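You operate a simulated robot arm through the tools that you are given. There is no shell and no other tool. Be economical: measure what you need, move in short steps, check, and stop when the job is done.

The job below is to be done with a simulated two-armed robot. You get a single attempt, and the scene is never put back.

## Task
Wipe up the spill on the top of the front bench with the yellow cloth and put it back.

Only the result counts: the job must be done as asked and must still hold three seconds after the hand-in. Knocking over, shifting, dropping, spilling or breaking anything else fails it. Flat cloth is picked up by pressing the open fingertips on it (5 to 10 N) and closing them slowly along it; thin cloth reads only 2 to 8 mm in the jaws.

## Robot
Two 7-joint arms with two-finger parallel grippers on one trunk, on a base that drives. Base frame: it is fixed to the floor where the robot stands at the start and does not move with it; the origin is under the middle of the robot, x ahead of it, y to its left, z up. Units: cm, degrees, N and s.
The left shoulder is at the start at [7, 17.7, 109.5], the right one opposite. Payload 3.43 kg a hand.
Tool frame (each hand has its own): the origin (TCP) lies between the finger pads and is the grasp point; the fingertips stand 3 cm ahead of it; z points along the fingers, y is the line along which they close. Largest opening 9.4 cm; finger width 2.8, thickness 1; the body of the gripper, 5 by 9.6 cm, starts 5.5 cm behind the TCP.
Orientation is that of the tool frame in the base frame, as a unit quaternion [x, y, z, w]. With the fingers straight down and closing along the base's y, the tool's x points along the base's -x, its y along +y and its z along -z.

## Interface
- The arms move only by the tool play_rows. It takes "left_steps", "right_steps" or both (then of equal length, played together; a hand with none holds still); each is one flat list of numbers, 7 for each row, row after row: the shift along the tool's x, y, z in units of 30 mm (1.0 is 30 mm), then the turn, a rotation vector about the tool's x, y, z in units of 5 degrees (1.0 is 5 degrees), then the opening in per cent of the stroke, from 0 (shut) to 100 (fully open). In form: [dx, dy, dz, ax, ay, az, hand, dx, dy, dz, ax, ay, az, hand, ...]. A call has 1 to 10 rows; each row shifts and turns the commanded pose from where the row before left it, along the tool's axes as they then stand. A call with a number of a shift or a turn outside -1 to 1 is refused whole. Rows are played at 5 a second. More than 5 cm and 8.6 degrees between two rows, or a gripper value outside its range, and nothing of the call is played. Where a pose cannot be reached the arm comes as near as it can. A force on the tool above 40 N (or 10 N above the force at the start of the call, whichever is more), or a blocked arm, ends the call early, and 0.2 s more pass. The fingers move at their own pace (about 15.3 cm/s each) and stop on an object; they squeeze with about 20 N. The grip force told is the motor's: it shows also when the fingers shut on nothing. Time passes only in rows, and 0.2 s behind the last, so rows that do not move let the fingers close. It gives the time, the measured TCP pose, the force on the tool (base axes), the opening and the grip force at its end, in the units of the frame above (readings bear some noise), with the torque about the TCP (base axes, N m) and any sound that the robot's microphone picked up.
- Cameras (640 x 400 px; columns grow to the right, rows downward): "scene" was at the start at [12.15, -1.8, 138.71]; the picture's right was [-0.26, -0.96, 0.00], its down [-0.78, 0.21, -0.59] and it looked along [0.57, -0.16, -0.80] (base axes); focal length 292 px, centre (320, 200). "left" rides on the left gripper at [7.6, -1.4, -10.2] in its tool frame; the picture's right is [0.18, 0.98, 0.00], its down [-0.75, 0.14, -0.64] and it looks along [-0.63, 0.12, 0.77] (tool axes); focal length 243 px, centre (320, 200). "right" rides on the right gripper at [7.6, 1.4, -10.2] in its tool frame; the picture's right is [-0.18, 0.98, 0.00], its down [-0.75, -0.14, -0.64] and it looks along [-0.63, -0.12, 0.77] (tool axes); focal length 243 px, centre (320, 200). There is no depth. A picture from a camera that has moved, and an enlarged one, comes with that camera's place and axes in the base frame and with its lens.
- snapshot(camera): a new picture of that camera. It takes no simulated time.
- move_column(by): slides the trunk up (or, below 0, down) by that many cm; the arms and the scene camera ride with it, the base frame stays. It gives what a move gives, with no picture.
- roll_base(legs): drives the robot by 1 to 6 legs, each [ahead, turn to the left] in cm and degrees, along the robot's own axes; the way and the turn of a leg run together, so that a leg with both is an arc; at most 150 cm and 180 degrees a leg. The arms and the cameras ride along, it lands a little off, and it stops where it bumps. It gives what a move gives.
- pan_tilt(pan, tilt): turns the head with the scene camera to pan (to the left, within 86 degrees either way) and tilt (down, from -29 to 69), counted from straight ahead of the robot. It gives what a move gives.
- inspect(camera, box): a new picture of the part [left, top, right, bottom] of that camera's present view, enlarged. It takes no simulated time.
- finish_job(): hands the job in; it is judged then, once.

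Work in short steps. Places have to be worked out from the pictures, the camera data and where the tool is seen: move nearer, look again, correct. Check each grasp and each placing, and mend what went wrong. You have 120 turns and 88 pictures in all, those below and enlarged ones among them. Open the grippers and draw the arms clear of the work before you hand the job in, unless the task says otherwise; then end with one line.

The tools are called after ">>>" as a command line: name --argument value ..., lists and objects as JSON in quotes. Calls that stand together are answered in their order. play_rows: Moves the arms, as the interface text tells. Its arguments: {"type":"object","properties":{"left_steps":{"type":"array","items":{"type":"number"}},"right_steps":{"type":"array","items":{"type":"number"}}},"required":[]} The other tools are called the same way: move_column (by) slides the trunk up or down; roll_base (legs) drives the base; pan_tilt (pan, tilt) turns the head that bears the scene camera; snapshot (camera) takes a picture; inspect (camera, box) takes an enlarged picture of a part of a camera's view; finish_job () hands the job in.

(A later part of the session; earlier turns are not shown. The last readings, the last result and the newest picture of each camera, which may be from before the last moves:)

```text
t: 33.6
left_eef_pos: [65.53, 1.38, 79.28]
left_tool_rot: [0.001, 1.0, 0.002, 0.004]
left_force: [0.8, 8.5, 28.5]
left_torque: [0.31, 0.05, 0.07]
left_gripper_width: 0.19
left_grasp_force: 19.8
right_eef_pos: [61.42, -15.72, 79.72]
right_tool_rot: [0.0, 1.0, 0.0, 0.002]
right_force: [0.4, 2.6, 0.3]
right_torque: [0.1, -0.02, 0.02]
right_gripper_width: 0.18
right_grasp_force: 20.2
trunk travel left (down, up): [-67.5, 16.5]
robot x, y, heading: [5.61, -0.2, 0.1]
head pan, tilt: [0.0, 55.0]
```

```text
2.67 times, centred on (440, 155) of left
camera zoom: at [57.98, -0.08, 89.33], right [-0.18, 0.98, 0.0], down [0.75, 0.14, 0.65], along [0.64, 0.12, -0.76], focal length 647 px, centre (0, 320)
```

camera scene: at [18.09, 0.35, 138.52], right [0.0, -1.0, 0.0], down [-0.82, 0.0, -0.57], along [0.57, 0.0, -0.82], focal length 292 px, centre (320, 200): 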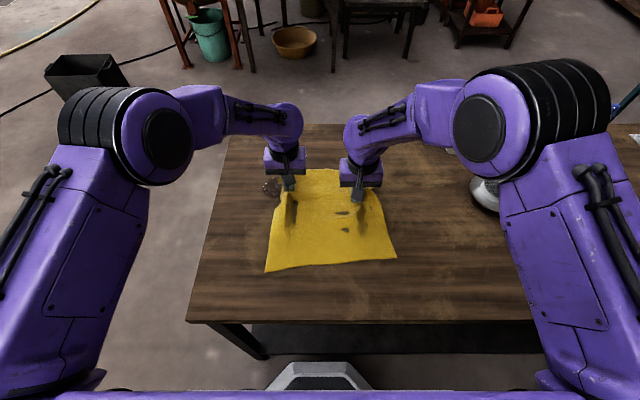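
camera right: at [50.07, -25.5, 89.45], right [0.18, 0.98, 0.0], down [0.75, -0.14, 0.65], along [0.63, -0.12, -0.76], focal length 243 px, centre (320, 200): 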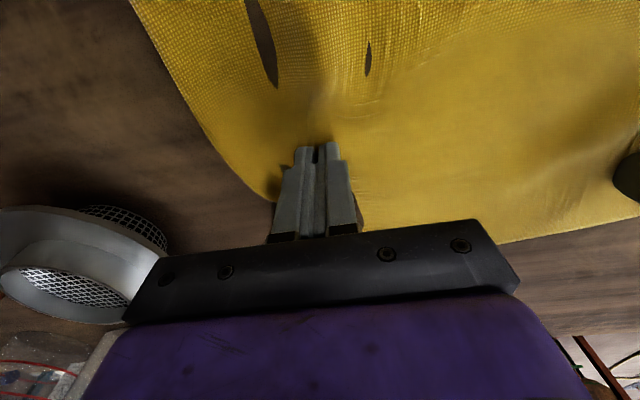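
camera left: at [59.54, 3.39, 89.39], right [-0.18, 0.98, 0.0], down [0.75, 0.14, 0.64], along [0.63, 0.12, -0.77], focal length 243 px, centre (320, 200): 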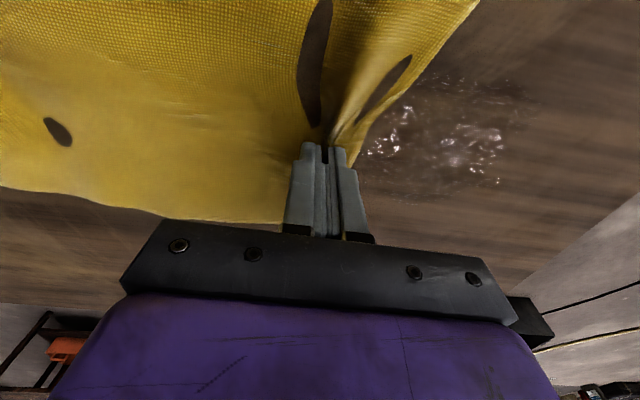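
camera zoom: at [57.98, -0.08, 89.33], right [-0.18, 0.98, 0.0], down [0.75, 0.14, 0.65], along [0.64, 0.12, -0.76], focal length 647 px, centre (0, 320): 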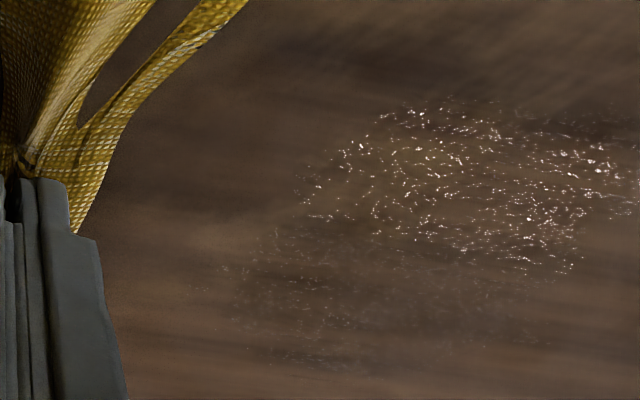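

The film keeps fading, but the force ran up to 28 N. I'll ease the pressure a little and make more passes over the near half (x 60–66).

>>> play_rows --left_steps '[0.4, 1, -0.04, 0, 0, 0, 0, 0.3, 1, 0, 0, 0, 0, 0, 0, 1, 0, 0, 0, 0, 0, 0, 1, 0, 0, 0, 0, 0, 0, 1, 0, 0, 0, 0, 0, 0.4, 0, 0, 0, 0, 0, 0, 0, -1, 0, 0, 0, 0, 0, 0, -1, 0, 0, 0, 0, 0, 0, -1, 0, 0, 0, 0, 0, 0.4, 0, 0, 0, 0, 0, 0]' --right_steps '[0.4, 1, 0, 0, 0, 0, 0, 0.3, 1, 0, 0, 0, 0, 0, 0, 1, 0, 0, 0, 0, 0, 0, 1, 0, 0, 0, 0, 0, 0, 1, 0, 0, 0, 0, 0, 0.4, 0, 0, 0, 0, 0, 0, 0, -1, 0, 0, 0, 0, 0, 0, -1, 0, 0, 0, 0, 0, 0, -1, 0, 0, 0, 0, 0, 0.4, 0, 0, 0, 0, 0, 0]'

>>> play_rows --left_steps '[0, 1, 0, 0, 0, 0, 0, 0, 1, 0, 0, 0, 0, 0, 0, 1, 0, 0, 0, 0, 0, -0.6, 0, 0, 0, 0, 0, 0, 0, -1, 0, 0, 0, 0, 0, 0, -1, 0, 0, 0, 0, 0, 0, -1, 0, 0, 0, 0, 0, 0, -1, 0, 0, 0, 0, 0, 0, -0.5, 0, 0, 0, 0, 0]' --right_steps '[0, 1, 0, 0, 0, 0, 0, 0, 1, 0, 0, 0, 0, 0, 0, 1, 0, 0, 0, 0, 0, -0.6, 0, 0, 0, 0, 0, 0, 0, -1, 0, 0, 0, 0, 0, 0, -1, 0, 0, 0, 0, 0, 0, -1, 0, 0, 0, 0, 0, 0, -1, 0, 0, 0, 0, 0, 0, -0.5, 0, 0, 0, 0, 0]'

>>> inspect --camera "left" --box '[320, 80, 560, 230]'

>>> inspect --camera "scene" --box '[220, 140, 380, 240]'

```text
t: 35.8
left_eef_pos: [61.19, 7.28, 79.18]
left_tool_rot: [0.0, 1.0, 0.001, 0.003]
left_force: [6.7, -2.5, 14.6]
left_torque: [-0.09, -0.11, 0.05]
left_gripper_width: 0.18
left_grasp_force: 20.1
right_eef_pos: [56.86, -9.81, 79.53]
right_tool_rot: [-0.001, 1.0, -0.001, 0.001]
right_force: [-0.4, 2.3, 0.2]
right_torque: [-0.01, 0.01, 0.01]
right_gripper_width: 0.2
right_grasp_force: 19.8
trunk travel left (down, up): [-67.5, 16.5]
robot x, y, heading: [5.95, 0.21, 0.0]
head pan, tilt: [0.0, 55.0]
```

```text
t: 37.8
left_eef_pos: [62.84, 3.3, 79.2]
left_tool_rot: [0.0, 1.0, 0.0, 0.005]
left_force: [0.6, 12.3, 38.1]
left_torque: [0.4, 0.11, 0.0]
left_gripper_width: 0.19
left_grasp_force: 19.6
right_eef_pos: [58.49, -14.01, 79.78]
right_tool_rot: [-0.001, 1.0, -0.001, 0.003]
right_force: [0.4, 2.1, 1.2]
right_torque: [0.07, 0.0, 0.08]
right_gripper_width: 0.2
right_grasp_force: 19.7
trunk travel left (down, up): [-67.5, 16.5]
robot x, y, heading: [5.97, -0.03, 0.5]
head pan, tilt: [0.0, 55.0]
```

```text
2.67 times, centred on (440, 155) of left
camera zoom: at [55.28, 1.77, 89.31], right [-0.18, 0.98, 0.0], down [0.75, 0.14, 0.65], along [0.64, 0.12, -0.76], focal length 647 px, centre (0, 320)
```

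zoom: 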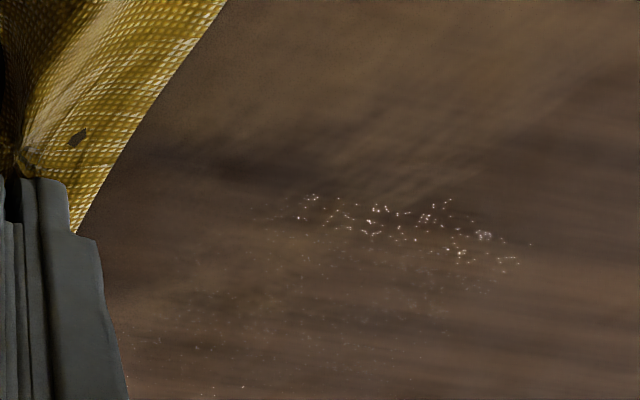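

```text
4.00 times, centred on (300, 190) of scene
camera zoom: at [17.47, 0.44, 138.59], right [0.0, -1.0, 0.0], down [-0.82, 0.0, -0.58], along [0.58, 0.0, -0.82], focal length 1168 px, centre (400, 240)
```

zoom: 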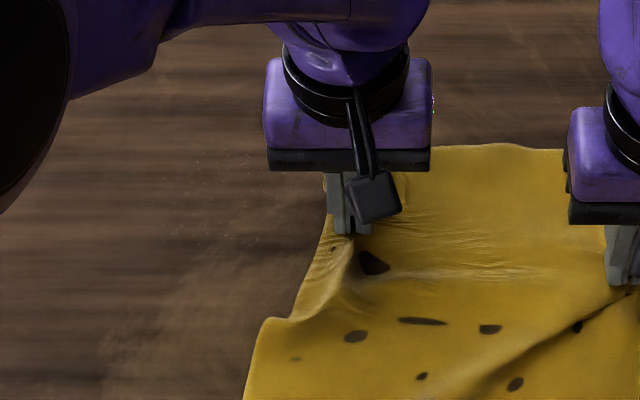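

Only a faint trace is left. The force is 38 N, so I'll back off 3 mm and do one more full raster from x 61 to 70.

>>> play_rows --left_steps '[0.4, 0.6, -0.1, 0, 0, 0, 0, 0, 1, 0, 0, 0, 0, 0, 0, 1, 0, 0, 0, 0, 0, 0, 1, 0, 0, 0, 0, 0, 0, 0.7, 0, 0, 0, 0, 0, -0.5, 0, 0, 0, 0, 0, 0, 0, -1, 0, 0, 0, 0, 0, 0, -1, 0, 0, 0, 0, 0, 0, -1, 0, 0, 0, 0, 0, -0.5, 0, 0, 0, 0, 0, 0]' --right_steps '[0.4, 0.6, 0, 0, 0, 0, 0, 0, 1, 0, 0, 0, 0, 0, 0, 1, 0, 0, 0, 0, 0, 0, 1, 0, 0, 0, 0, 0, 0, 0.7, 0, 0, 0, 0, 0, -0.5, 0, 0, 0, 0, 0, 0, 0, -1, 0, 0, 0, 0, 0, 0, -1, 0, 0, 0, 0, 0, 0, -1, 0, 0, 0, 0, 0, -0.5, 0, 0, 0, 0, 0, 0]'

>>> play_rows --left_steps '[0, 1, 0, 0, 0, 0, 0, 0, 1, 0, 0, 0, 0, 0, 0, 1, 0, 0, 0, 0, 0, -0.5, 0, 0, 0, 0, 0, 0, 0, -1, 0, 0, 0, 0, 0, 0, -1, 0, 0, 0, 0, 0, 0, -1, 0, 0, 0, 0, 0, -0.5, 0, 0, 0, 0, 0, 0, 0, 1, 0, 0, 0, 0, 0, 0, 1, 0, 0, 0, 0, 0]' --right_steps '[0, 1, 0, 0, 0, 0, 0, 0, 1, 0, 0, 0, 0, 0, 0, 1, 0, 0, 0, 0, 0, -0.5, 0, 0, 0, 0, 0, 0, 0, -1, 0, 0, 0, 0, 0, 0, -1, 0, 0, 0, 0, 0, 0, -1, 0, 0, 0, 0, 0, -0.5, 0, 0, 0, 0, 0, 0, 0, 1, 0, 0, 0, 0, 0, 0, 1, 0, 0, 0, 0, 0]'

>>> play_rows --left_steps '[0, 1, 0, 0, 0, 0, 0, -0.4, 0, 0, 0, 0, 0, 0, 0, -1, 0, 0, 0, 0, 0, 0, -1, 0, 0, 0, 0, 0, 0, -1, 0, 0, 0, 0, 0, 0, -1, 0, 0, 0, 0, 0]' --right_steps '[0, 1, 0, 0, 0, 0, 0, -0.4, 0, 0, 0, 0, 0, 0, 0, -1, 0, 0, 0, 0, 0, 0, -1, 0, 0, 0, 0, 0, 0, -1, 0, 0, 0, 0, 0, 0, -1, 0, 0, 0, 0, 0]'

>>> inspect --camera "left" --box '[320, 50, 560, 200]'

```text
t: 40.0
left_eef_pos: [64.9, 6.89, 79.29]
left_tool_rot: [0.001, 1.0, 0.001, 0.001]
left_force: [-0.7, -2.4, 1.2]
left_torque: [-0.06, 0.02, 0.01]
left_gripper_width: 0.18
left_grasp_force: 20.2
right_eef_pos: [60.76, -10.24, 79.56]
right_tool_rot: [-0.001, 1.0, -0.001, 0.0]
right_force: [-0.4, 1.4, -0.3]
right_torque: [0.02, 0.01, 0.01]
right_gripper_width: 0.18
right_grasp_force: 20.0
trunk travel left (down, up): [-67.5, 16.5]
robot x, y, heading: [5.8, -0.08, 0.3]
head pan, tilt: [0.0, 55.0]
```

```text
t: 42.2
left_eef_pos: [67.83, 12.94, 79.2]
left_tool_rot: [0.001, 1.0, 0.001, 0.001]
left_force: [-1.5, -1.8, 1.7]
left_torque: [-0.09, 0.05, 0.06]
left_gripper_width: 0.16
left_grasp_force: 19.6
right_eef_pos: [63.53, -4.34, 79.5]
right_tool_rot: [0.0, 1.0, -0.002, 0.0]
right_force: [0.4, 3.0, -1.0]
right_torque: [0.04, 0.02, 0.07]
right_gripper_width: 0.21
right_grasp_force: 20.1
trunk travel left (down, up): [-67.5, 16.5]
robot x, y, heading: [6.14, -0.16, -0.0]
head pan, tilt: [0.0, 55.0]
```

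```text
t: 43.6
left_eef_pos: [69.07, 3.81, 79.26]
left_tool_rot: [0.001, 1.0, 0.001, 0.001]
left_force: [-0.7, -1.5, 0.8]
left_torque: [-0.08, 0.03, 0.04]
left_gripper_width: 0.17
left_grasp_force: 20.4
right_eef_pos: [64.64, -13.35, 79.56]
right_tool_rot: [0.001, 1.0, 0.001, 0.0]
right_force: [1.0, 2.2, -1.0]
right_torque: [0.07, -0.02, -0.01]
right_gripper_width: 0.19
right_grasp_force: 20.1
trunk travel left (down, up): [-67.5, 16.5]
robot x, y, heading: [5.8, 0.06, -0.0]
head pan, tilt: [0.0, 55.0]
```

```text
2.67 times, centred on (440, 125) of left
camera zoom: at [61.55, 2.25, 89.49], right [-0.18, 0.98, 0.0], down [0.75, 0.14, 0.65], along [0.63, 0.12, -0.76], focal length 647 px, centre (0, 400)
```

zoom: 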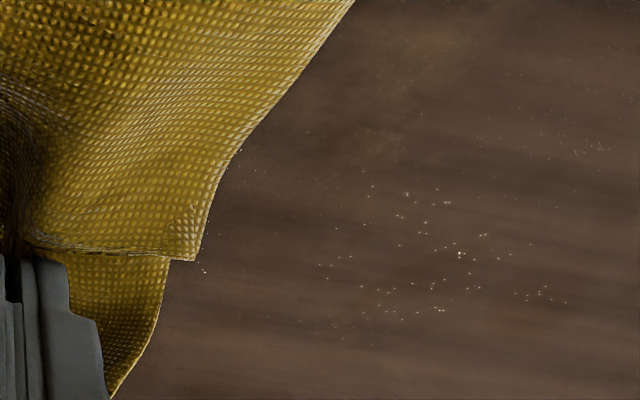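

Just pinpricks remain; that last round pressed only about 1 N. I'll do one more raster back towards the robot at about 10 N.

>>> play_rows --left_steps '[0, 0.5, 0.06, 0, 0, 0, 0, 0, 1, 0, 0, 0, 0, 0, 0, 1, 0, 0, 0, 0, 0, 0, 1, 0, 0, 0, 0, 0, 0, 0.7, 0, 0, 0, 0, 0, 0.4, 0, 0, 0, 0, 0, 0, 0, -1, 0, 0, 0, 0, 0, 0, -1, 0, 0, 0, 0, 0, 0, -1, 0, 0, 0, 0, 0, 0.4, 0, 0, 0, 0, 0, 0]' --right_steps '[0, 0.5, 0, 0, 0, 0, 0, 0, 1, 0, 0, 0, 0, 0, 0, 1, 0, 0, 0, 0, 0, 0, 1, 0, 0, 0, 0, 0, 0, 0.7, 0, 0, 0, 0, 0, 0.4, 0, 0, 0, 0, 0, 0, 0, -1, 0, 0, 0, 0, 0, 0, -1, 0, 0, 0, 0, 0, 0, -1, 0, 0, 0, 0, 0, 0.4, 0, 0, 0, 0, 0, 0]'

>>> play_rows --left_steps '[0, 1, 0, 0, 0, 0, 0, 0, 1, 0, 0, 0, 0, 0, 0, 1, 0, 0, 0, 0, 0, 0.4, 0, 0, 0, 0, 0, 0, 0, -1, 0, 0, 0, 0, 0, 0, -1, 0, 0, 0, 0, 0, 0, -1, 0, 0, 0, 0, 0, 0.4, 0, 0, 0, 0, 0, 0, 0, 1, 0, 0, 0, 0, 0, 0, 1, 0, 0, 0, 0, 0]' --right_steps '[0, 1, 0, 0, 0, 0, 0, 0, 1, 0, 0, 0, 0, 0, 0, 1, 0, 0, 0, 0, 0, 0.4, 0, 0, 0, 0, 0, 0, 0, -1, 0, 0, 0, 0, 0, 0, -1, 0, 0, 0, 0, 0, 0, -1, 0, 0, 0, 0, 0, 0.4, 0, 0, 0, 0, 0, 0, 0, 1, 0, 0, 0, 0, 0, 0, 1, 0, 0, 0, 0, 0]'

>>> play_rows --left_steps '[0, 1, 0, 0, 0, 0, 0, 0.5, 0, 0, 0, 0, 0, 0, 0, -1, 0, 0, 0, 0, 0, 0, -1, 0, 0, 0, 0, 0, 0, -1, 0, 0, 0, 0, 0, 0, -1, 0, 0, 0, 0, 0]' --right_steps '[0, 1, 0, 0, 0, 0, 0, 0.5, 0, 0, 0, 0, 0, 0, 0, -1, 0, 0, 0, 0, 0, 0, -1, 0, 0, 0, 0, 0, 0, -1, 0, 0, 0, 0, 0, 0, -1, 0, 0, 0, 0, 0]'

>>> snapshot --camera "left"

>>> inspect --camera "left" --box '[320, 80, 560, 230]'

```text
t: 45.8
left_eef_pos: [66.42, 7.31, 79.27]
left_tool_rot: [0.0, 1.0, 0.001, 0.003]
left_force: [4.7, -4.2, 11.9]
left_torque: [-0.15, -0.09, 0.02]
left_gripper_width: 0.18
left_grasp_force: 20.1
right_eef_pos: [62.35, -9.75, 79.68]
right_tool_rot: [0.001, 1.0, 0.0, 0.001]
right_force: [-0.3, 2.4, -0.6]
right_torque: [0.04, 0.0, 0.03]
right_gripper_width: 0.18
right_grasp_force: 19.6
trunk travel left (down, up): [-67.5, 16.5]
robot x, y, heading: [5.9, -0.19, 0.1]
head pan, tilt: [0.0, 55.0]
```

```text
t: 48.0
left_eef_pos: [64.07, 13.43, 79.08]
left_tool_rot: [0.0, 1.0, 0.002, 0.003]
left_force: [1.4, -5.2, 14.8]
left_torque: [-0.11, 0.07, 0.01]
left_gripper_width: 0.17
left_grasp_force: 20.2
right_eef_pos: [59.99, -3.65, 79.53]
right_tool_rot: [0.0, 1.0, 0.0, 0.001]
right_force: [0.5, 0.5, 0.6]
right_torque: [0.01, 0.03, 0.02]
right_gripper_width: 0.21
right_grasp_force: 20.7
trunk travel left (down, up): [-67.5, 16.5]
robot x, y, heading: [5.91, 0.21, 0.1]
head pan, tilt: [0.0, 55.0]
```

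```text
t: 49.4
left_eef_pos: [62.52, 4.44, 79.19]
left_tool_rot: [0.001, 1.0, 0.003, 0.004]
left_force: [1.5, 6.3, 24.0]
left_torque: [0.22, 0.21, -0.01]
left_gripper_width: 0.2
left_grasp_force: 19.7
right_eef_pos: [58.42, -12.87, 79.77]
right_tool_rot: [0.0, 1.0, 0.0, 0.002]
right_force: [-0.1, 3.3, 0.2]
right_torque: [0.06, 0.0, 0.08]
right_gripper_width: 0.21
right_grasp_force: 20.1
trunk travel left (down, up): [-67.5, 16.5]
robot x, y, heading: [5.78, 0.08, -0.1]
head pan, tilt: [0.0, 55.0]
```

```text
56 pictures are left
camera left: at [54.96, 2.86, 89.35], right [-0.18, 0.98, 0.0], down [0.75, 0.14, 0.65], along [0.64, 0.12, -0.76], focal length 243 px, centre (320, 200)
```

left: 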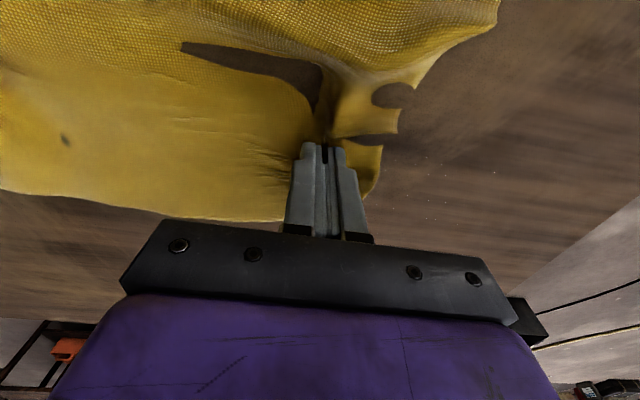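

```text
2.67 times, centred on (440, 155) of left
camera zoom: at [54.96, 2.86, 89.35], right [-0.18, 0.98, 0.0], down [0.75, 0.14, 0.65], along [0.64, 0.12, -0.76], focal length 647 px, centre (0, 320)
```

zoom: 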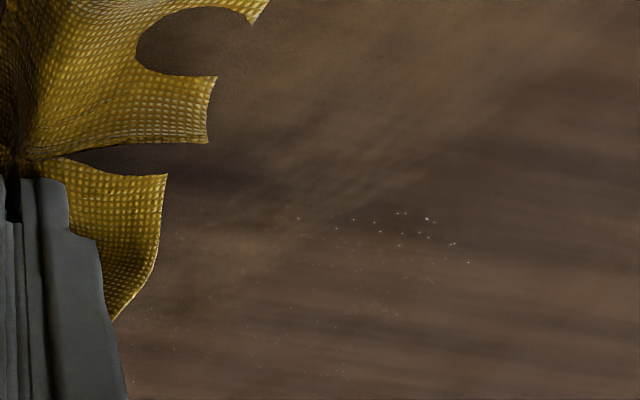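

Only a few specks remain, around x 61–66. I'll do one more raster to finish them.

>>> play_rows --left_steps '[0.5, 0.5, -0.03, 0, 0, 0, 0, 0, 1, 0, 0, 0, 0, 0, 0, 1, 0, 0, 0, 0, 0, 0, 1, 0, 0, 0, 0, 0, 0, 0.5, 0, 0, 0, 0, 0, -0.4, 0, 0, 0, 0, 0, 0, 0, -1, 0, 0, 0, 0, 0, 0, -1, 0, 0, 0, 0, 0, 0, -1, 0, 0, 0, 0, 0, -0.4, 0, 0, 0, 0, 0, 0]' --right_steps '[0.5, 0.5, 0, 0, 0, 0, 0, 0, 1, 0, 0, 0, 0, 0, 0, 1, 0, 0, 0, 0, 0, 0, 1, 0, 0, 0, 0, 0, 0, 0.5, 0, 0, 0, 0, 0, -0.4, 0, 0, 0, 0, 0, 0, 0, -1, 0, 0, 0, 0, 0, 0, -1, 0, 0, 0, 0, 0, 0, -1, 0, 0, 0, 0, 0, -0.4, 0, 0, 0, 0, 0, 0]'

>>> play_rows --left_steps '[0, 1, 0, 0, 0, 0, 0, 0, 1, 0, 0, 0, 0, 0, 0, 1, 0, 0, 0, 0, 0, -0.5, 0, 0, 0, 0, 0, 0, 0, -1, 0, 0, 0, 0, 0, 0, -1, 0, 0, 0, 0, 0, 0, -1, 0, 0, 0, 0, 0, -0.5, 0, 0, 0, 0, 0, 0, 0, 1, 0, 0, 0, 0, 0, 0, 1, 0, 0, 0, 0, 0]' --right_steps '[0, 1, 0, 0, 0, 0, 0, 0, 1, 0, 0, 0, 0, 0, 0, 1, 0, 0, 0, 0, 0, -0.5, 0, 0, 0, 0, 0, 0, 0, -1, 0, 0, 0, 0, 0, 0, -1, 0, 0, 0, 0, 0, 0, -1, 0, 0, 0, 0, 0, -0.5, 0, 0, 0, 0, 0, 0, 0, 1, 0, 0, 0, 0, 0, 0, 1, 0, 0, 0, 0, 0]'

>>> play_rows --left_steps '[0, 1, 0, 0, 0, 0, 0, -0.5, 0, 0, 0, 0, 0, 0, 0, -1, 0, 0, 0, 0, 0, 0, -1, 0, 0, 0, 0, 0, 0, -1, 0, 0, 0, 0, 0, 0, -1, 0, 0, 0, 0, 0]' --right_steps '[0, 1, 0, 0, 0, 0, 0, -0.5, 0, 0, 0, 0, 0, 0, 0, -1, 0, 0, 0, 0, 0, 0, -1, 0, 0, 0, 0, 0, 0, -1, 0, 0, 0, 0, 0, 0, -1, 0, 0, 0, 0, 0]'

>>> inspect --camera "left" --box '[320, 50, 560, 200]'

>>> snapshot --camera "scene"

```text
t: 51.6
left_eef_pos: [63.62, 7.35, 79.14]
left_tool_rot: [0.0, 1.0, 0.002, 0.001]
left_force: [-4.7, -5.5, 9.6]
left_torque: [-0.14, 0.22, 0.08]
left_gripper_width: 0.17
left_grasp_force: 20.3
right_eef_pos: [59.21, -9.79, 79.62]
right_tool_rot: [0.0, 1.0, -0.001, 0.001]
right_force: [1.1, 3.4, -0.3]
right_torque: [0.09, 0.01, 0.05]
right_gripper_width: 0.19
right_grasp_force: 19.7
trunk travel left (down, up): [-67.5, 16.5]
robot x, y, heading: [5.73, -0.25, 0.3]
head pan, tilt: [0.0, 55.0]
```

```text
t: 53.8
left_eef_pos: [66.4, 13.51, 79.17]
left_tool_rot: [0.001, 1.0, 0.0, 0.002]
left_force: [0.1, -1.0, 5.1]
left_torque: [-0.05, 0.01, 0.04]
left_gripper_width: 0.16
left_grasp_force: 19.3
right_eef_pos: [62.29, -3.62, 79.59]
right_tool_rot: [0.0, 1.0, -0.001, 0.001]
right_force: [-0.4, 2.4, 0.7]
right_torque: [-0.04, -0.02, 0.01]
right_gripper_width: 0.17
right_grasp_force: 20.2
trunk travel left (down, up): [-67.5, 16.5]
robot x, y, heading: [5.75, -0.36, -0.2]
head pan, tilt: [0.0, 55.0]
```

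```text
t: 55.2
left_eef_pos: [67.91, 4.22, 79.18]
left_tool_rot: [0.001, 1.0, 0.001, 0.002]
left_force: [-0.5, -1.6, 3.2]
left_torque: [-0.04, 0.03, 0.03]
left_gripper_width: 0.16
left_grasp_force: 20.5
right_eef_pos: [63.94, -12.84, 79.42]
right_tool_rot: [0.0, 1.0, 0.0, -0.001]
right_force: [-0.1, 1.2, 0.1]
right_torque: [0.09, 0.02, 0.03]
right_gripper_width: 0.2
right_grasp_force: 20.0
trunk travel left (down, up): [-67.5, 16.5]
robot x, y, heading: [5.89, 0.15, -0.1]
head pan, tilt: [0.0, 55.0]
```

```text
2.67 times, centred on (440, 125) of left
camera zoom: at [60.47, 2.77, 89.43], right [-0.18, 0.98, 0.0], down [0.75, 0.14, 0.65], along [0.63, 0.12, -0.76], focal length 647 px, centre (0, 400)
```

zoom: 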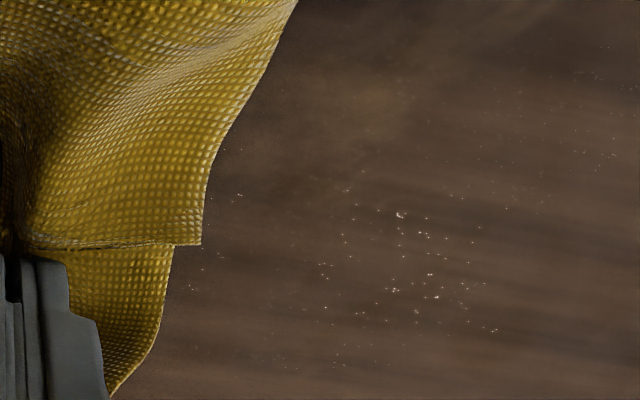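

```text
53 pictures are left
camera scene: at [18.0, -0.04, 138.52], right [0.0, -1.0, 0.0], down [-0.82, 0.0, -0.57], along [0.57, 0.0, -0.82], focal length 292 px, centre (320, 200)
```

scene: 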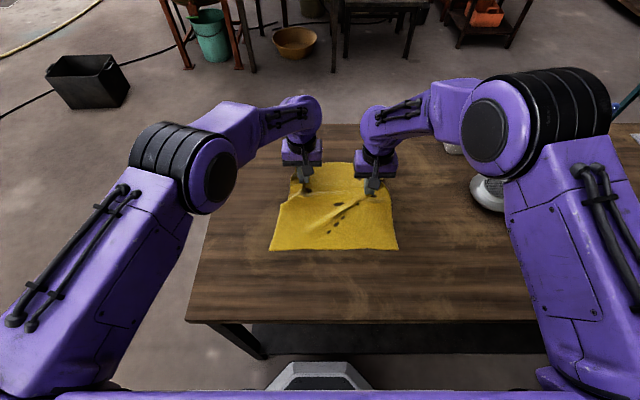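

Specks persist around x 64–68, y 11–15. I'll rub there crosswise, along x, with a firmer 10–15 N press.

>>> play_rows --left_steps '[0, 1, 0.05, 0, 0, 0, 0, -0.4, 1, 0, 0, 0, 0, 0, 1, 0, 0, 0, 0, 0, 0, 1, 0, 0, 0, 0, 0, 0, 0.3, 0.6, 0, 0, 0, 0, 0, -1, 0, 0, 0, 0, 0, 0, -1, 0, 0, 0, 0, 0, 0, -0.3, 0.5, 0, 0, 0, 0, 0, 1, 0, 0, 0, 0, 0, 0, 1, 0, 0, 0, 0, 0, 0]' --right_steps '[0, 1, 0, 0, 0, 0, 0, -0.4, 1, 0, 0, 0, 0, 0, 1, 0, 0, 0, 0, 0, 0, 1, 0, 0, 0, 0, 0, 0, 0.3, 0.6, 0, 0, 0, 0, 0, -1, 0, 0, 0, 0, 0, 0, -1, 0, 0, 0, 0, 0, 0, -0.3, 0.5, 0, 0, 0, 0, 0, 1, 0, 0, 0, 0, 0, 0, 1, 0, 0, 0, 0, 0, 0]'

>>> play_rows --left_steps '[0.3, 0.5, 0, 0, 0, 0, 0, -1, 0, 0, 0, 0, 0, 0, -1, 0, 0, 0, 0, 0, 0, 0, 0.6, 0, 0, 0, 0, 0, 1, 0, 0, 0, 0, 0, 0, 1, 0, 0, 0, 0, 0, 0, 0, -0.8, 0, 0, 0, 0, 0, -0.8, 0, 0, 0, 0, 0, 0, -0.8, 0, 0, 0, 0, 0, 0, 0, -0.8, 0, 0, 0, 0, 0]' --right_steps '[0.3, 0.5, 0, 0, 0, 0, 0, -1, 0, 0, 0, 0, 0, 0, -1, 0, 0, 0, 0, 0, 0, 0, 0.6, 0, 0, 0, 0, 0, 1, 0, 0, 0, 0, 0, 0, 1, 0, 0, 0, 0, 0, 0, 0, -0.8, 0, 0, 0, 0, 0, -0.8, 0, 0, 0, 0, 0, 0, -0.8, 0, 0, 0, 0, 0, 0, 0, -0.8, 0, 0, 0, 0, 0]'

>>> play_rows --left_steps '[0, -1, 0, 0, 0, 0, 0, 0, -1, 0, 0, 0, 0, 0, 0, -1, 0, 0, 0, 0, 0]' --right_steps '[0, -1, 0, 0, 0, 0, 0, 0, -1, 0, 0, 0, 0, 0, 0, -1, 0, 0, 0, 0, 0]'

>>> inspect --camera "left" --box '[320, 50, 560, 200]'

```text
t: 57.4
left_eef_pos: [62.98, 13.78, 79.19]
left_tool_rot: [0.001, 1.0, 0.002, 0.002]
left_force: [-2.1, -3.0, 16.5]
left_torque: [-0.06, 0.2, 0.08]
left_gripper_width: 0.15
left_grasp_force: 19.7
right_eef_pos: [58.8, -3.42, 79.51]
right_tool_rot: [0.0, 1.0, 0.0, 0.001]
right_force: [0.1, 2.0, -1.0]
right_torque: [0.07, 0.01, 0.06]
right_gripper_width: 0.2
right_grasp_force: 20.2
trunk travel left (down, up): [-67.5, 16.5]
robot x, y, heading: [5.87, 0.08, -0.1]
head pan, tilt: [0.0, 55.0]
```

```text
t: 59.6
left_eef_pos: [67.13, 12.25, 79.09]
left_tool_rot: [0.0, 1.0, 0.002, 0.004]
left_force: [1.4, 6.1, 19.8]
left_torque: [0.27, 0.17, -0.03]
left_gripper_width: 0.2
left_grasp_force: 20.1
right_eef_pos: [63.06, -4.88, 79.72]
right_tool_rot: [-0.001, 1.0, 0.0, 0.001]
right_force: [0.0, 1.7, 1.0]
right_torque: [0.1, -0.01, 0.01]
right_gripper_width: 0.21
right_grasp_force: 20.0
trunk travel left (down, up): [-67.5, 16.5]
robot x, y, heading: [5.82, -0.03, 0.1]
head pan, tilt: [0.0, 55.0]
```

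```text
t: 60.4
left_eef_pos: [67.12, 3.12, 79.2]
left_tool_rot: [0.001, 1.0, 0.002, 0.003]
left_force: [-0.7, 5.4, 16.1]
left_torque: [0.23, 0.2, -0.08]
left_gripper_width: 0.16
left_grasp_force: 19.6
right_eef_pos: [62.85, -13.92, 79.5]
right_tool_rot: [-0.001, 1.0, 0.0, 0.001]
right_force: [0.8, 1.0, -1.0]
right_torque: [0.06, 0.0, 0.04]
right_gripper_width: 0.19
right_grasp_force: 20.2
trunk travel left (down, up): [-67.5, 16.5]
robot x, y, heading: [5.41, 0.04, 0.1]
head pan, tilt: [0.0, 55.0]
```

```text
2.67 times, centred on (440, 125) of left
camera zoom: at [59.61, 1.66, 89.39], right [-0.18, 0.98, 0.0], down [0.75, 0.14, 0.65], along [0.64, 0.12, -0.76], focal length 647 px, centre (0, 400)
```

zoom: 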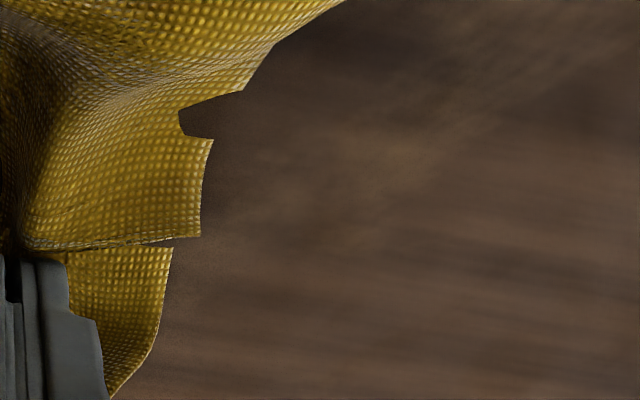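

The bench is clean. Now I'll lift both hands slightly and carry the cloth back to the original grasp points: left (61.7, −9.2), right (57.8, −26.9).

>>> play_rows --left_steps '[0, 0, -0.2, 0, 0, 0, 0, 0.36, -0.6, 0, 0, 0, 0, 0, 0.36, -0.8, 0, 0, 0, 0, 0, 0.36, -0.9, 0, 0, 0, 0, 0, 0.36, -0.9, 0, 0, 0, 0, 0, 0.36, -0.9, 0, 0, 0, 0, 0]' --right_steps '[0, 0, 0, 0, 0, 0, 0, 0.34, -0.7, 0, 0, 0, 0, 0, 0.34, -0.9, 0, 0, 0, 0, 0, 0.34, -0.9, 0, 0, 0, 0, 0, 0.34, -0.9, 0, 0, 0, 0, 0, 0.34, -0.9, 0, 0, 0, 0, 0]'

>>> snapshot --camera "scene"

>>> snapshot --camera "right"

>>> snapshot --camera "left"

```text
t: 61.8
left_eef_pos: [61.91, -9.13, 79.47]
left_tool_rot: [0.001, 1.0, 0.002, 0.002]
left_force: [-1.5, -8.1, 0.4]
left_torque: [-0.25, -0.01, 0.18]
left_gripper_width: 0.15
left_grasp_force: 19.9
right_eef_pos: [58.09, -26.86, 79.42]
right_tool_rot: [-0.001, 1.0, 0.0, 0.0]
right_force: [-0.6, 7.7, 1.4]
right_torque: [0.26, -0.01, 0.16]
right_gripper_width: 0.2
right_grasp_force: 19.9
trunk travel left (down, up): [-67.5, 16.5]
robot x, y, heading: [5.92, 0.15, 0.2]
head pan, tilt: [0.0, 55.0]
```

```text
51 pictures are left
camera scene: at [18.04, 0.0, 138.53], right [0.0, -1.0, 0.0], down [-0.82, 0.0, -0.57], along [0.57, 0.0, -0.82], focal length 292 px, centre (320, 200)
```

scene: 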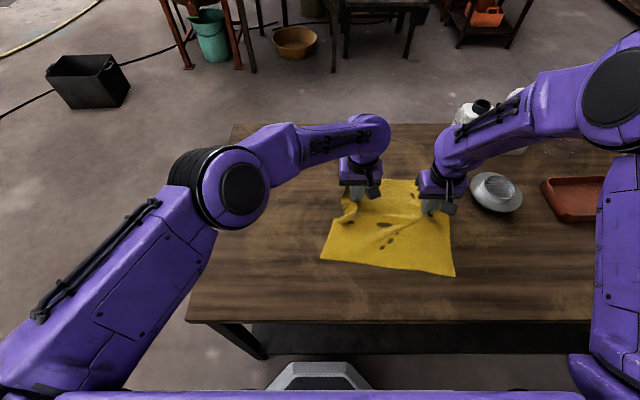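

```text
50 pictures are left
camera right: at [50.38, -25.36, 89.76], right [0.18, 0.98, 0.0], down [0.75, -0.14, 0.64], along [0.63, -0.12, -0.77], focal length 243 px, centre (320, 200)
```

right: 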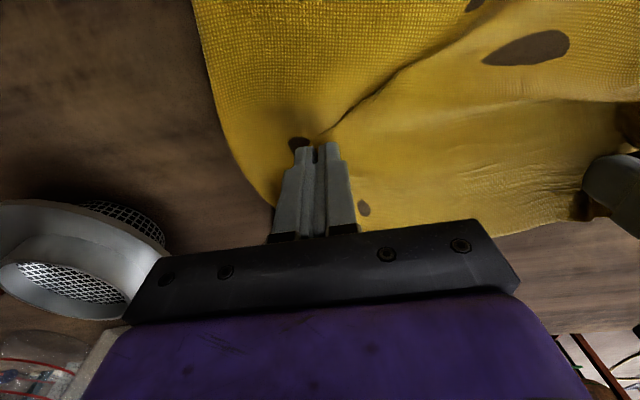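

```text
49 pictures are left
camera left: at [54.28, -10.67, 89.76], right [-0.18, 0.98, 0.0], down [0.75, 0.14, 0.65], along [0.63, 0.12, -0.76], focal length 243 px, centre (320, 200)
```

left: 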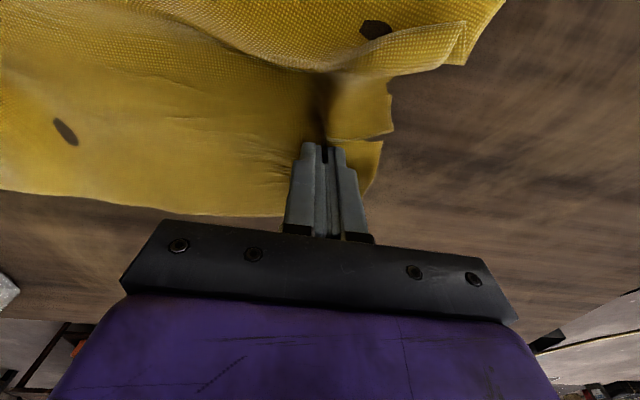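

The grasp points are back, but the near edge sits about 4–8 cm too far forward, so the cloth is rumpled along x. I'll release both hands, lift, and look before straightening it.

>>> play_rows --left_steps '[0, 0, 0.05, 0, 0, 0, 0, 0, 0, 0, 0, 0, 0, 15, 0, 0, 0, 0, 0, 0, 25, 0, 0, -0.3, 0, 0, 0, 25, 0, 0, -1, 0, 0, 0, 25, 0, 0.5, -1, 0, 0, 0, 25, 0, 1, -1, 0, 0, 0, 25, 0, 1, 0, 0, 0, 0, 25, 0, 1, 0, 0, 0, 0, 25, 0, 1, 0, 0, 0, 0, 25]' --right_steps '[0, 0, 0.05, 0, 0, 0, 0, 0, 0, 0, 0, 0, 0, 15, 0, 0, 0, 0, 0, 0, 25, 0, 0, -0.3, 0, 0, 0, 25, 0, 0, -1, 0, 0, 0, 25, 0, 0, -1, 0, 0, 0, 25, 0, 0, -1, 0, 0, 0, 25, 0.5, 0, -1, 0, 0, 0, 25, 1, -0.3, 0, 0, 0, 0, 25, 1, -0.3, 0, 0, 0, 0, 25]'

>>> snapshot --camera "scene"

>>> snapshot --camera "right"

```text
t: 64.0
left_eef_pos: [61.71, 4.47, 89.57]
left_tool_rot: [0.0, 1.0, 0.0, 0.003]
left_force: [0.0, -0.5, 0.3]
left_torque: [-0.04, 0.01, 0.03]
left_gripper_width: 2.36
left_grasp_force: 0.1
right_eef_pos: [50.36, -28.58, 92.22]
right_tool_rot: [-0.001, 1.0, -0.001, 0.001]
right_force: [0.2, -0.7, 0.2]
right_torque: [0.0, 0.0, 0.02]
right_gripper_width: 2.35
right_grasp_force: 0.0
trunk travel left (down, up): [-67.5, 16.5]
robot x, y, heading: [5.26, -0.04, 0.1]
head pan, tilt: [0.0, 55.0]
```

```text
48 pictures are left
camera scene: at [17.88, 0.26, 138.54], right [0.0, -1.0, 0.0], down [-0.82, 0.0, -0.57], along [0.57, 0.0, -0.82], focal length 292 px, centre (320, 200)
```

scene: 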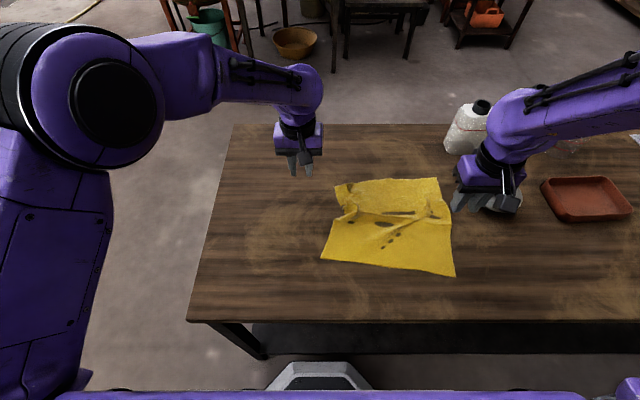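

```text
47 pictures are left
camera right: at [42.63, -27.11, 102.54], right [0.18, 0.98, 0.0], down [0.75, -0.14, 0.64], along [0.63, -0.12, -0.77], focal length 243 px, centre (320, 200)
```

right: 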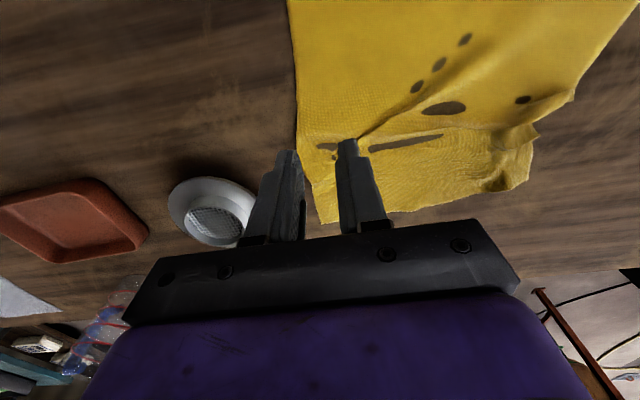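

The far edge is where it belongs: (66, −4.5) to (68.5, −32). The near edge must come from (45, 0)/(41, −30) back to about (37.4, −4.4)/(39.7, −33.9). I'll bring the hands over the two near corners.

>>> play_rows --left_steps '[0.91, -0.5, 0.5, 0, 0, 0, 40, 0.91, -0.5, 0.5, 0, 0, 0, 40, 0.91, -0.5, 0.5, 0, 0, 0, 40, 0.91, -0.5, 0.5, 0, 0, 0, 40, 0.91, -0.5, 0.5, 0, 0, 0, 40]' --right_steps '[0.36, 0.14, 0.65, 0, 0, 0, 40, 0.36, 0.14, 0.65, 0, 0, 0, 40, 0.36, 0.14, 0.65, 0, 0, 0, 40, 0.36, 0.14, 0.65, 0, 0, 0, 40, 0.36, 0.14, 0.65, 0, 0, 0, 40]'

>>> snapshot --camera "left"

>>> snapshot --camera "right"

>>> snapshot --camera "scene"

```text
t: 65.2
left_eef_pos: [48.05, -2.42, 80.67]
left_tool_rot: [-0.022, 0.999, -0.013, -0.023]
left_force: [0.2, -0.4, -1.1]
left_torque: [0.06, -0.01, -0.02]
left_gripper_width: 3.74
left_grasp_force: 0.1
right_eef_pos: [45.03, -26.52, 82.57]
right_tool_rot: [0.001, 1.0, 0.001, 0.0]
right_force: [-0.1, 0.1, -1.1]
right_torque: [-0.02, 0.01, -0.01]
right_gripper_width: 3.75
right_grasp_force: 0.0
trunk travel left (down, up): [-67.5, 16.5]
robot x, y, heading: [5.85, 0.23, -0.1]
head pan, tilt: [0.0, 55.0]
```

```text
46 pictures are left
camera left: at [41.09, -3.89, 91.38], right [-0.23, 0.97, -0.02], down [0.78, 0.19, 0.6], along [0.59, 0.12, -0.8], focal length 243 px, centre (320, 200)
```

left: 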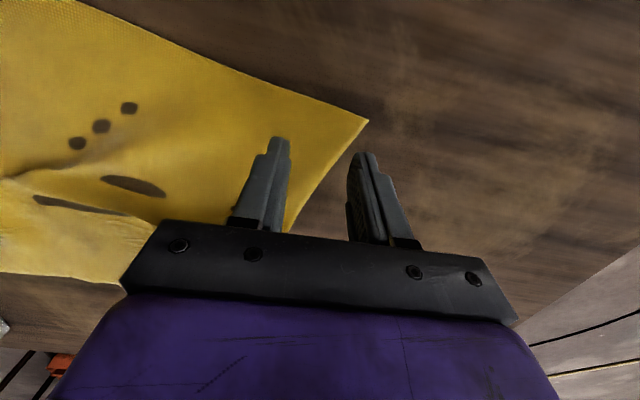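

```text
45 pictures are left
camera right: at [37.35, -25.05, 92.94], right [0.18, 0.98, 0.0], down [0.75, -0.14, 0.64], along [0.63, -0.12, -0.77], focal length 243 px, centre (320, 200)
```

right: 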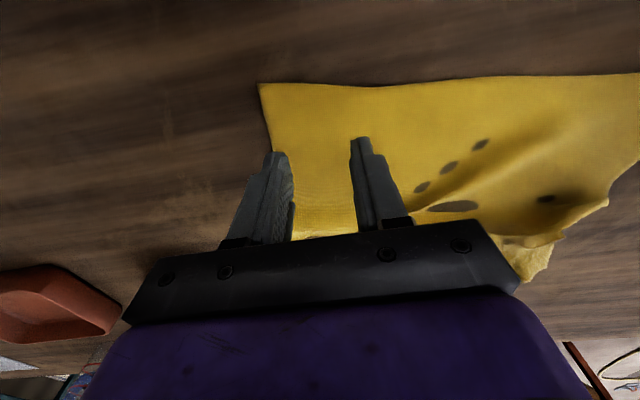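

```text
44 pictures are left
camera scene: at [18.07, 0.07, 138.53], right [0.0, -1.0, 0.0], down [-0.82, 0.0, -0.57], along [0.57, 0.0, -0.82], focal length 292 px, centre (320, 200)
```

scene: 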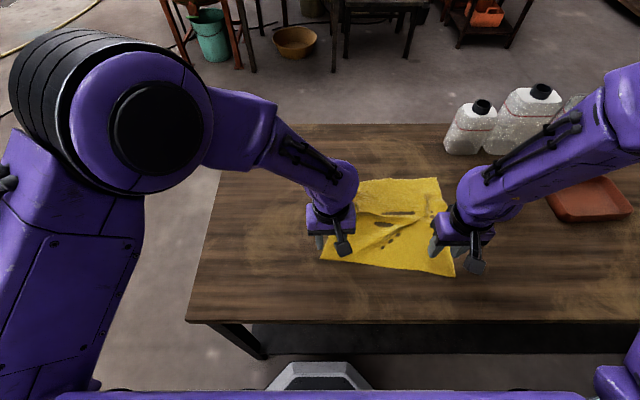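

The near-left corner is at (45.4, −0.1) and the near-right at (40.9, −29.6). I'll shift both hands slightly inward and come down to just above contact.

>>> play_rows --left_steps '[0, -0.65, 0, 0, 0, 0, 40, 0, 0, 0.07, 0, 0, 0, 40, 0, 0, 0.07, 0, 0, 0, 40, 0, 0, 0.07, 0, 0, 0, 40, 0, 0, 0.07, 0, 0, 0, 40, 0, 0, 0.07, 0, 0, 0, 40]' --right_steps '[0, 0.33, 0.16, 0, 0, 0, 40, 0, 0, 0.16, 0, 0, 0, 40, 0, 0, 0.16, 0, 0, 0, 40, 0, 0, 0.16, 0, 0, 0, 40, 0, 0, 0.16, 0, 0, 0, 40, 0, 0, 0.16, 0, 0, 0, 40]'

```text
t: 66.6
left_eef_pos: [49.33, -4.71, 81.76]
left_tool_rot: [-0.019, 1.0, -0.018, 0.001]
left_force: [-0.1, -0.5, -1.1]
left_torque: [-0.02, -0.02, -0.04]
left_gripper_width: 3.76
left_grasp_force: 0.0
right_eef_pos: [45.21, -25.57, 79.75]
right_tool_rot: [0.0, 1.0, 0.0, -0.001]
right_force: [0.1, 0.2, 0.6]
right_torque: [0.0, -0.01, 0.0]
right_gripper_width: 3.75
right_grasp_force: 0.0
trunk travel left (down, up): [-67.5, 16.5]
robot x, y, heading: [5.57, -0.16, -0.4]
head pan, tilt: [0.0, 55.0]
```

The left hand isn't following fully: it is at z 81.8 and slightly tilted. I'll wait a moment to see whether it settles.

>>> play_rows --left_steps '[0, 0, 0, 0, 0, 0, 40, 0, 0, 0, 0, 0, 0, 40, 0, 0, 0, 0, 0, 0, 40]'

>>> snapshot --camera "scene"

```text
t: 67.4
left_eef_pos: [49.17, -4.45, 81.64]
left_tool_rot: [-0.019, 1.0, -0.015, 0.002]
left_force: [0.1, -0.9, -0.1]
left_torque: [0.04, -0.01, -0.02]
left_gripper_width: 3.78
left_grasp_force: 0.0
right_eef_pos: [45.15, -25.45, 79.61]
right_tool_rot: [0.0, 1.0, 0.0, -0.001]
right_force: [-0.3, 0.3, -0.1]
right_torque: [-0.03, -0.01, -0.02]
right_gripper_width: 3.77
right_grasp_force: 0.0
trunk travel left (down, up): [-67.5, 16.5]
robot x, y, heading: [5.65, 0.19, 0.1]
head pan, tilt: [0.0, 55.0]
```

```text
43 pictures are left
camera scene: at [18.04, 0.15, 138.52], right [0.0, -1.0, 0.0], down [-0.82, 0.0, -0.57], along [0.57, 0.0, -0.82], focal length 292 px, centre (320, 200)
```

scene: 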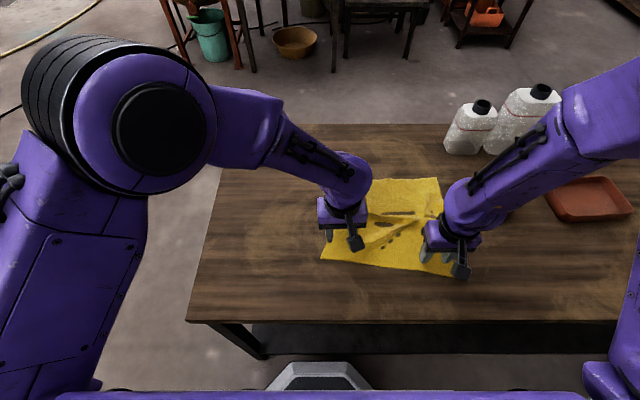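

The left arm is at a joint limit this close in and across the midline. I'll raise both hands and drive the base back 8 cm to give it room.

>>> play_rows --left_steps '[0, 0, -0.8, 0, 0, 0, 40, 0, 0, -0.7, 0, 0, 0, 40]' --right_steps '[0, 0, -1, 0, 0, 0, 40, 0, 0, -0.7, 0, 0, 0, 40]'

>>> roll_base --legs '[[-8, 0]]'

>>> snapshot --camera "scene"

```text
t: 68.2
left_eef_pos: [45.5, -4.36, 81.31]
left_tool_rot: [-0.014, 0.998, -0.006, -0.064]
left_force: [0.2, 0.3, -0.1]
left_torque: [0.0, -0.01, 0.0]
left_gripper_width: 3.78
left_grasp_force: 0.1
right_eef_pos: [45.23, -25.39, 84.71]
right_tool_rot: [0.001, 1.0, 0.0, 0.0]
right_force: [0.4, 0.6, 0.3]
right_torque: [0.0, 0.0, 0.0]
right_gripper_width: 3.77
right_grasp_force: 0.0
trunk travel left (down, up): [-67.5, 16.5]
robot x, y, heading: [5.67, -0.26, 0.2]
head pan, tilt: [0.0, 55.0]
stopped in row 2 (left hand): the arm was blocked; the commanded pose is now the measured one
```

```text
t: 69.3
left_eef_pos: [37.48, -4.44, 81.43]
left_tool_rot: [-0.014, 0.998, -0.006, -0.064]
left_force: [-1.4, 0.5, 0.1]
left_torque: [0.01, -0.02, -0.01]
left_gripper_width: 3.77
left_grasp_force: 0.1
right_eef_pos: [37.1, -25.45, 84.7]
right_tool_rot: [0.001, 1.0, -0.001, 0.0]
right_force: [-0.7, 0.5, -0.7]
right_torque: [0.01, -0.01, 0.0]
right_gripper_width: 3.74
right_grasp_force: 0.0
trunk travel left (down, up): [-67.5, 16.5]
robot x, y, heading: [-2.33, 0.02, 0.0]
head pan, tilt: [0.0, 55.0]
```

```text
42 pictures are left
camera scene: at [9.95, 0.13, 138.53], right [0.0, -1.0, 0.0], down [-0.82, 0.0, -0.57], along [0.57, 0.0, -0.82], focal length 292 px, centre (320, 200)
```

scene: 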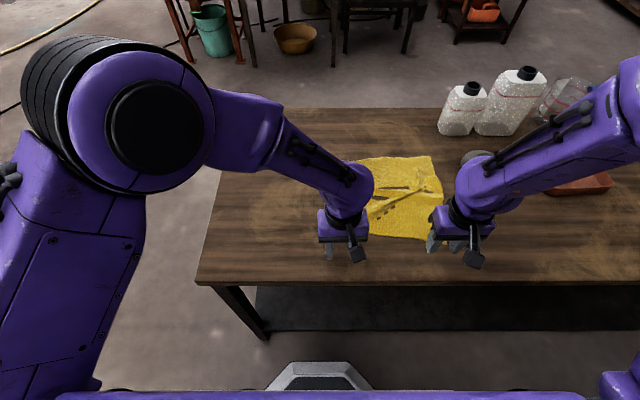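

The left arm was blocked near its fold limit and tilted about 7°. I'll extend it forward and up and straighten it.

>>> play_rows --left_steps '[-0.9, 0.2, -0.1, 0, -0.37, 0.08, 40, -0.9, 0.2, -0.1, 0, -0.37, 0.08, 40, -0.9, 0, -0.1, 0, -0.37, 0.08, 40, -0.9, -0.2, 0, 0, -0.37, 0.08, 40, 0, 0, 0, 0, 0, 0, 40]' --right_steps '[-0.6, 0, 0, 0, 0, 0, 40, -0.6, 0, 0, 0, 0, 0, 40, -0.6, 0, 0, 0, 0, 0, 40, -0.6, 0, 0, 0, 0, 0, 40, -0.2, 0, 0, 0, 0, 0, 40]'

>>> snapshot --camera "left"

```text
t: 70.5
left_eef_pos: [48.64, -3.18, 81.74]
left_tool_rot: [-0.009, 1.0, -0.012, 0.001]
left_force: [-0.5, -0.2, 1.0]
left_torque: [0.0, 0.01, -0.01]
left_gripper_width: 3.76
left_grasp_force: 0.1
right_eef_pos: [44.8, -25.44, 84.68]
right_tool_rot: [0.0, 1.0, 0.0, 0.001]
right_force: [0.5, 0.0, 0.7]
right_torque: [-0.01, -0.01, 0.01]
right_gripper_width: 3.76
right_grasp_force: 0.0
trunk travel left (down, up): [-67.5, 16.5]
robot x, y, heading: [-1.93, 0.06, 0.0]
head pan, tilt: [0.0, 55.0]
```

```text
41 pictures are left
camera left: at [41.05, -4.52, 91.98], right [-0.2, 0.98, -0.02], down [0.75, 0.17, 0.64], along [0.63, 0.11, -0.77], focal length 243 px, centre (320, 200)
```

left: 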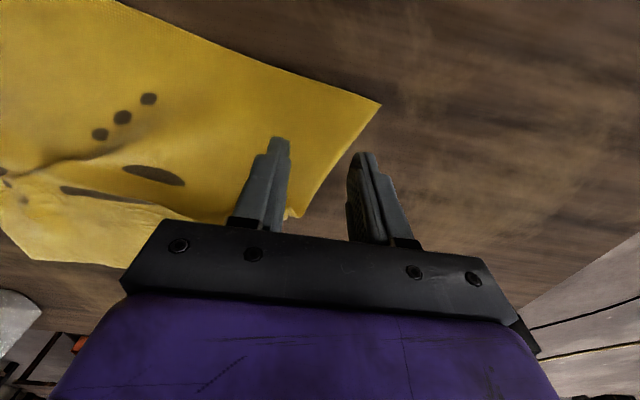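

The left hand moves freely again. I'll go to (48.5, −4.5) and bring both hands down to just above contact.

>>> play_rows --left_steps '[0, -0.4, 0.1, 0, 0, 0, 40, 0, 0, 0.1, 0, 0, 0, 40, 0, 0, 0.1, 0, 0, 0, 40, 0, 0, 0.1, 0, 0, 0, 40, 0, 0, 0.1, 0, 0, 0, 40, 0, 0, 0.1, 0, 0, 0, 40]' --right_steps '[0, 0, 0.27, 0, 0, 0, 40, 0, 0, 0.27, 0, 0, 0, 40, 0, 0, 0.27, 0, 0, 0, 40, 0, 0, 0.27, 0, 0, 0, 40, 0, 0, 0.27, 0, 0, 0, 40, 0, 0, 0.27, 0, 0, 0, 40]'

>>> snapshot --camera "left"

>>> snapshot --camera "right"

```text
t: 71.9
left_eef_pos: [48.43, -4.63, 79.56]
left_tool_rot: [-0.003, 1.0, -0.006, 0.002]
left_force: [-0.1, 0.9, 0.6]
left_torque: [0.01, 0.02, -0.02]
left_gripper_width: 3.78
left_grasp_force: 0.0
right_eef_pos: [44.9, -25.52, 79.86]
right_tool_rot: [0.0, 1.0, 0.0, 0.001]
right_force: [0.5, 0.7, -0.6]
right_torque: [0.04, 0.01, -0.01]
right_gripper_width: 3.77
right_grasp_force: 0.0
trunk travel left (down, up): [-67.5, 16.5]
robot x, y, heading: [-2.1, 0.22, -0.1]
head pan, tilt: [0.0, 55.0]
```

```text
40 pictures are left
camera left: at [40.82, -6.11, 89.82], right [-0.19, 0.98, -0.01], down [0.75, 0.15, 0.64], along [0.63, 0.11, -0.77], focal length 243 px, centre (320, 200)
```

left: 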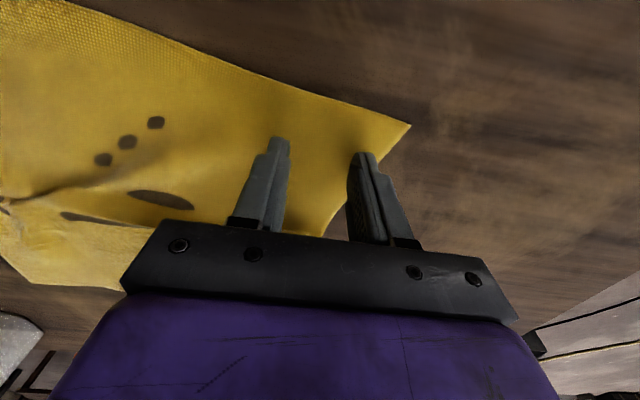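

```text
39 pictures are left
camera right: at [37.24, -24.05, 90.17], right [0.18, 0.98, 0.0], down [0.75, -0.14, 0.64], along [0.63, -0.12, -0.77], focal length 243 px, centre (320, 200)
```

right: 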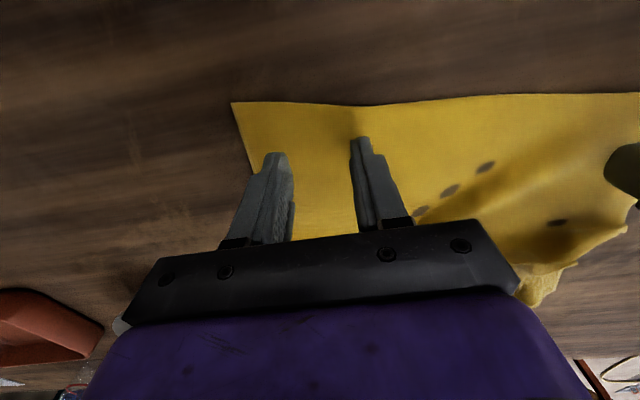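

Both pairs of fingertips are over cloth. I'll nudge the left in a bit and press both down gently.

>>> play_rows --left_steps '[0, -0.2, 0.05, 0, 0, 0, 40, 0, 0, 0.05, 0, 0, 0, 40, 0, 0, 0.05, 0, 0, 0, 40, 0, 0, 0.03, 0, 0, 0, 40, 0, 0, 0, 0, 0, 0, 40]' --right_steps '[0, 0, 0.06, 0, 0, 0, 40, 0, 0, 0.06, 0, 0, 0, 40, 0, 0, 0.06, 0, 0, 0, 40, 0, 0, 0.06, 0, 0, 0, 40, 0, 0, 0, 0, 0, 0, 40]'

```text
t: 73.1
left_eef_pos: [48.29, -5.55, 79.16]
left_tool_rot: [-0.001, 1.0, -0.006, 0.004]
left_force: [4.5, 0.8, 16.2]
left_torque: [0.45, -0.01, -0.13]
left_gripper_width: 3.74
left_grasp_force: 0.1
right_eef_pos: [44.81, -25.46, 79.17]
right_tool_rot: [0.001, 1.0, 0.0, 0.0]
right_force: [-0.7, 0.1, 0.3]
right_torque: [-0.03, -0.01, 0.01]
right_gripper_width: 3.75
right_grasp_force: 0.1
trunk travel left (down, up): [-67.5, 16.5]
robot x, y, heading: [-2.06, 0.1, 0.2]
head pan, tilt: [0.0, 55.0]
```

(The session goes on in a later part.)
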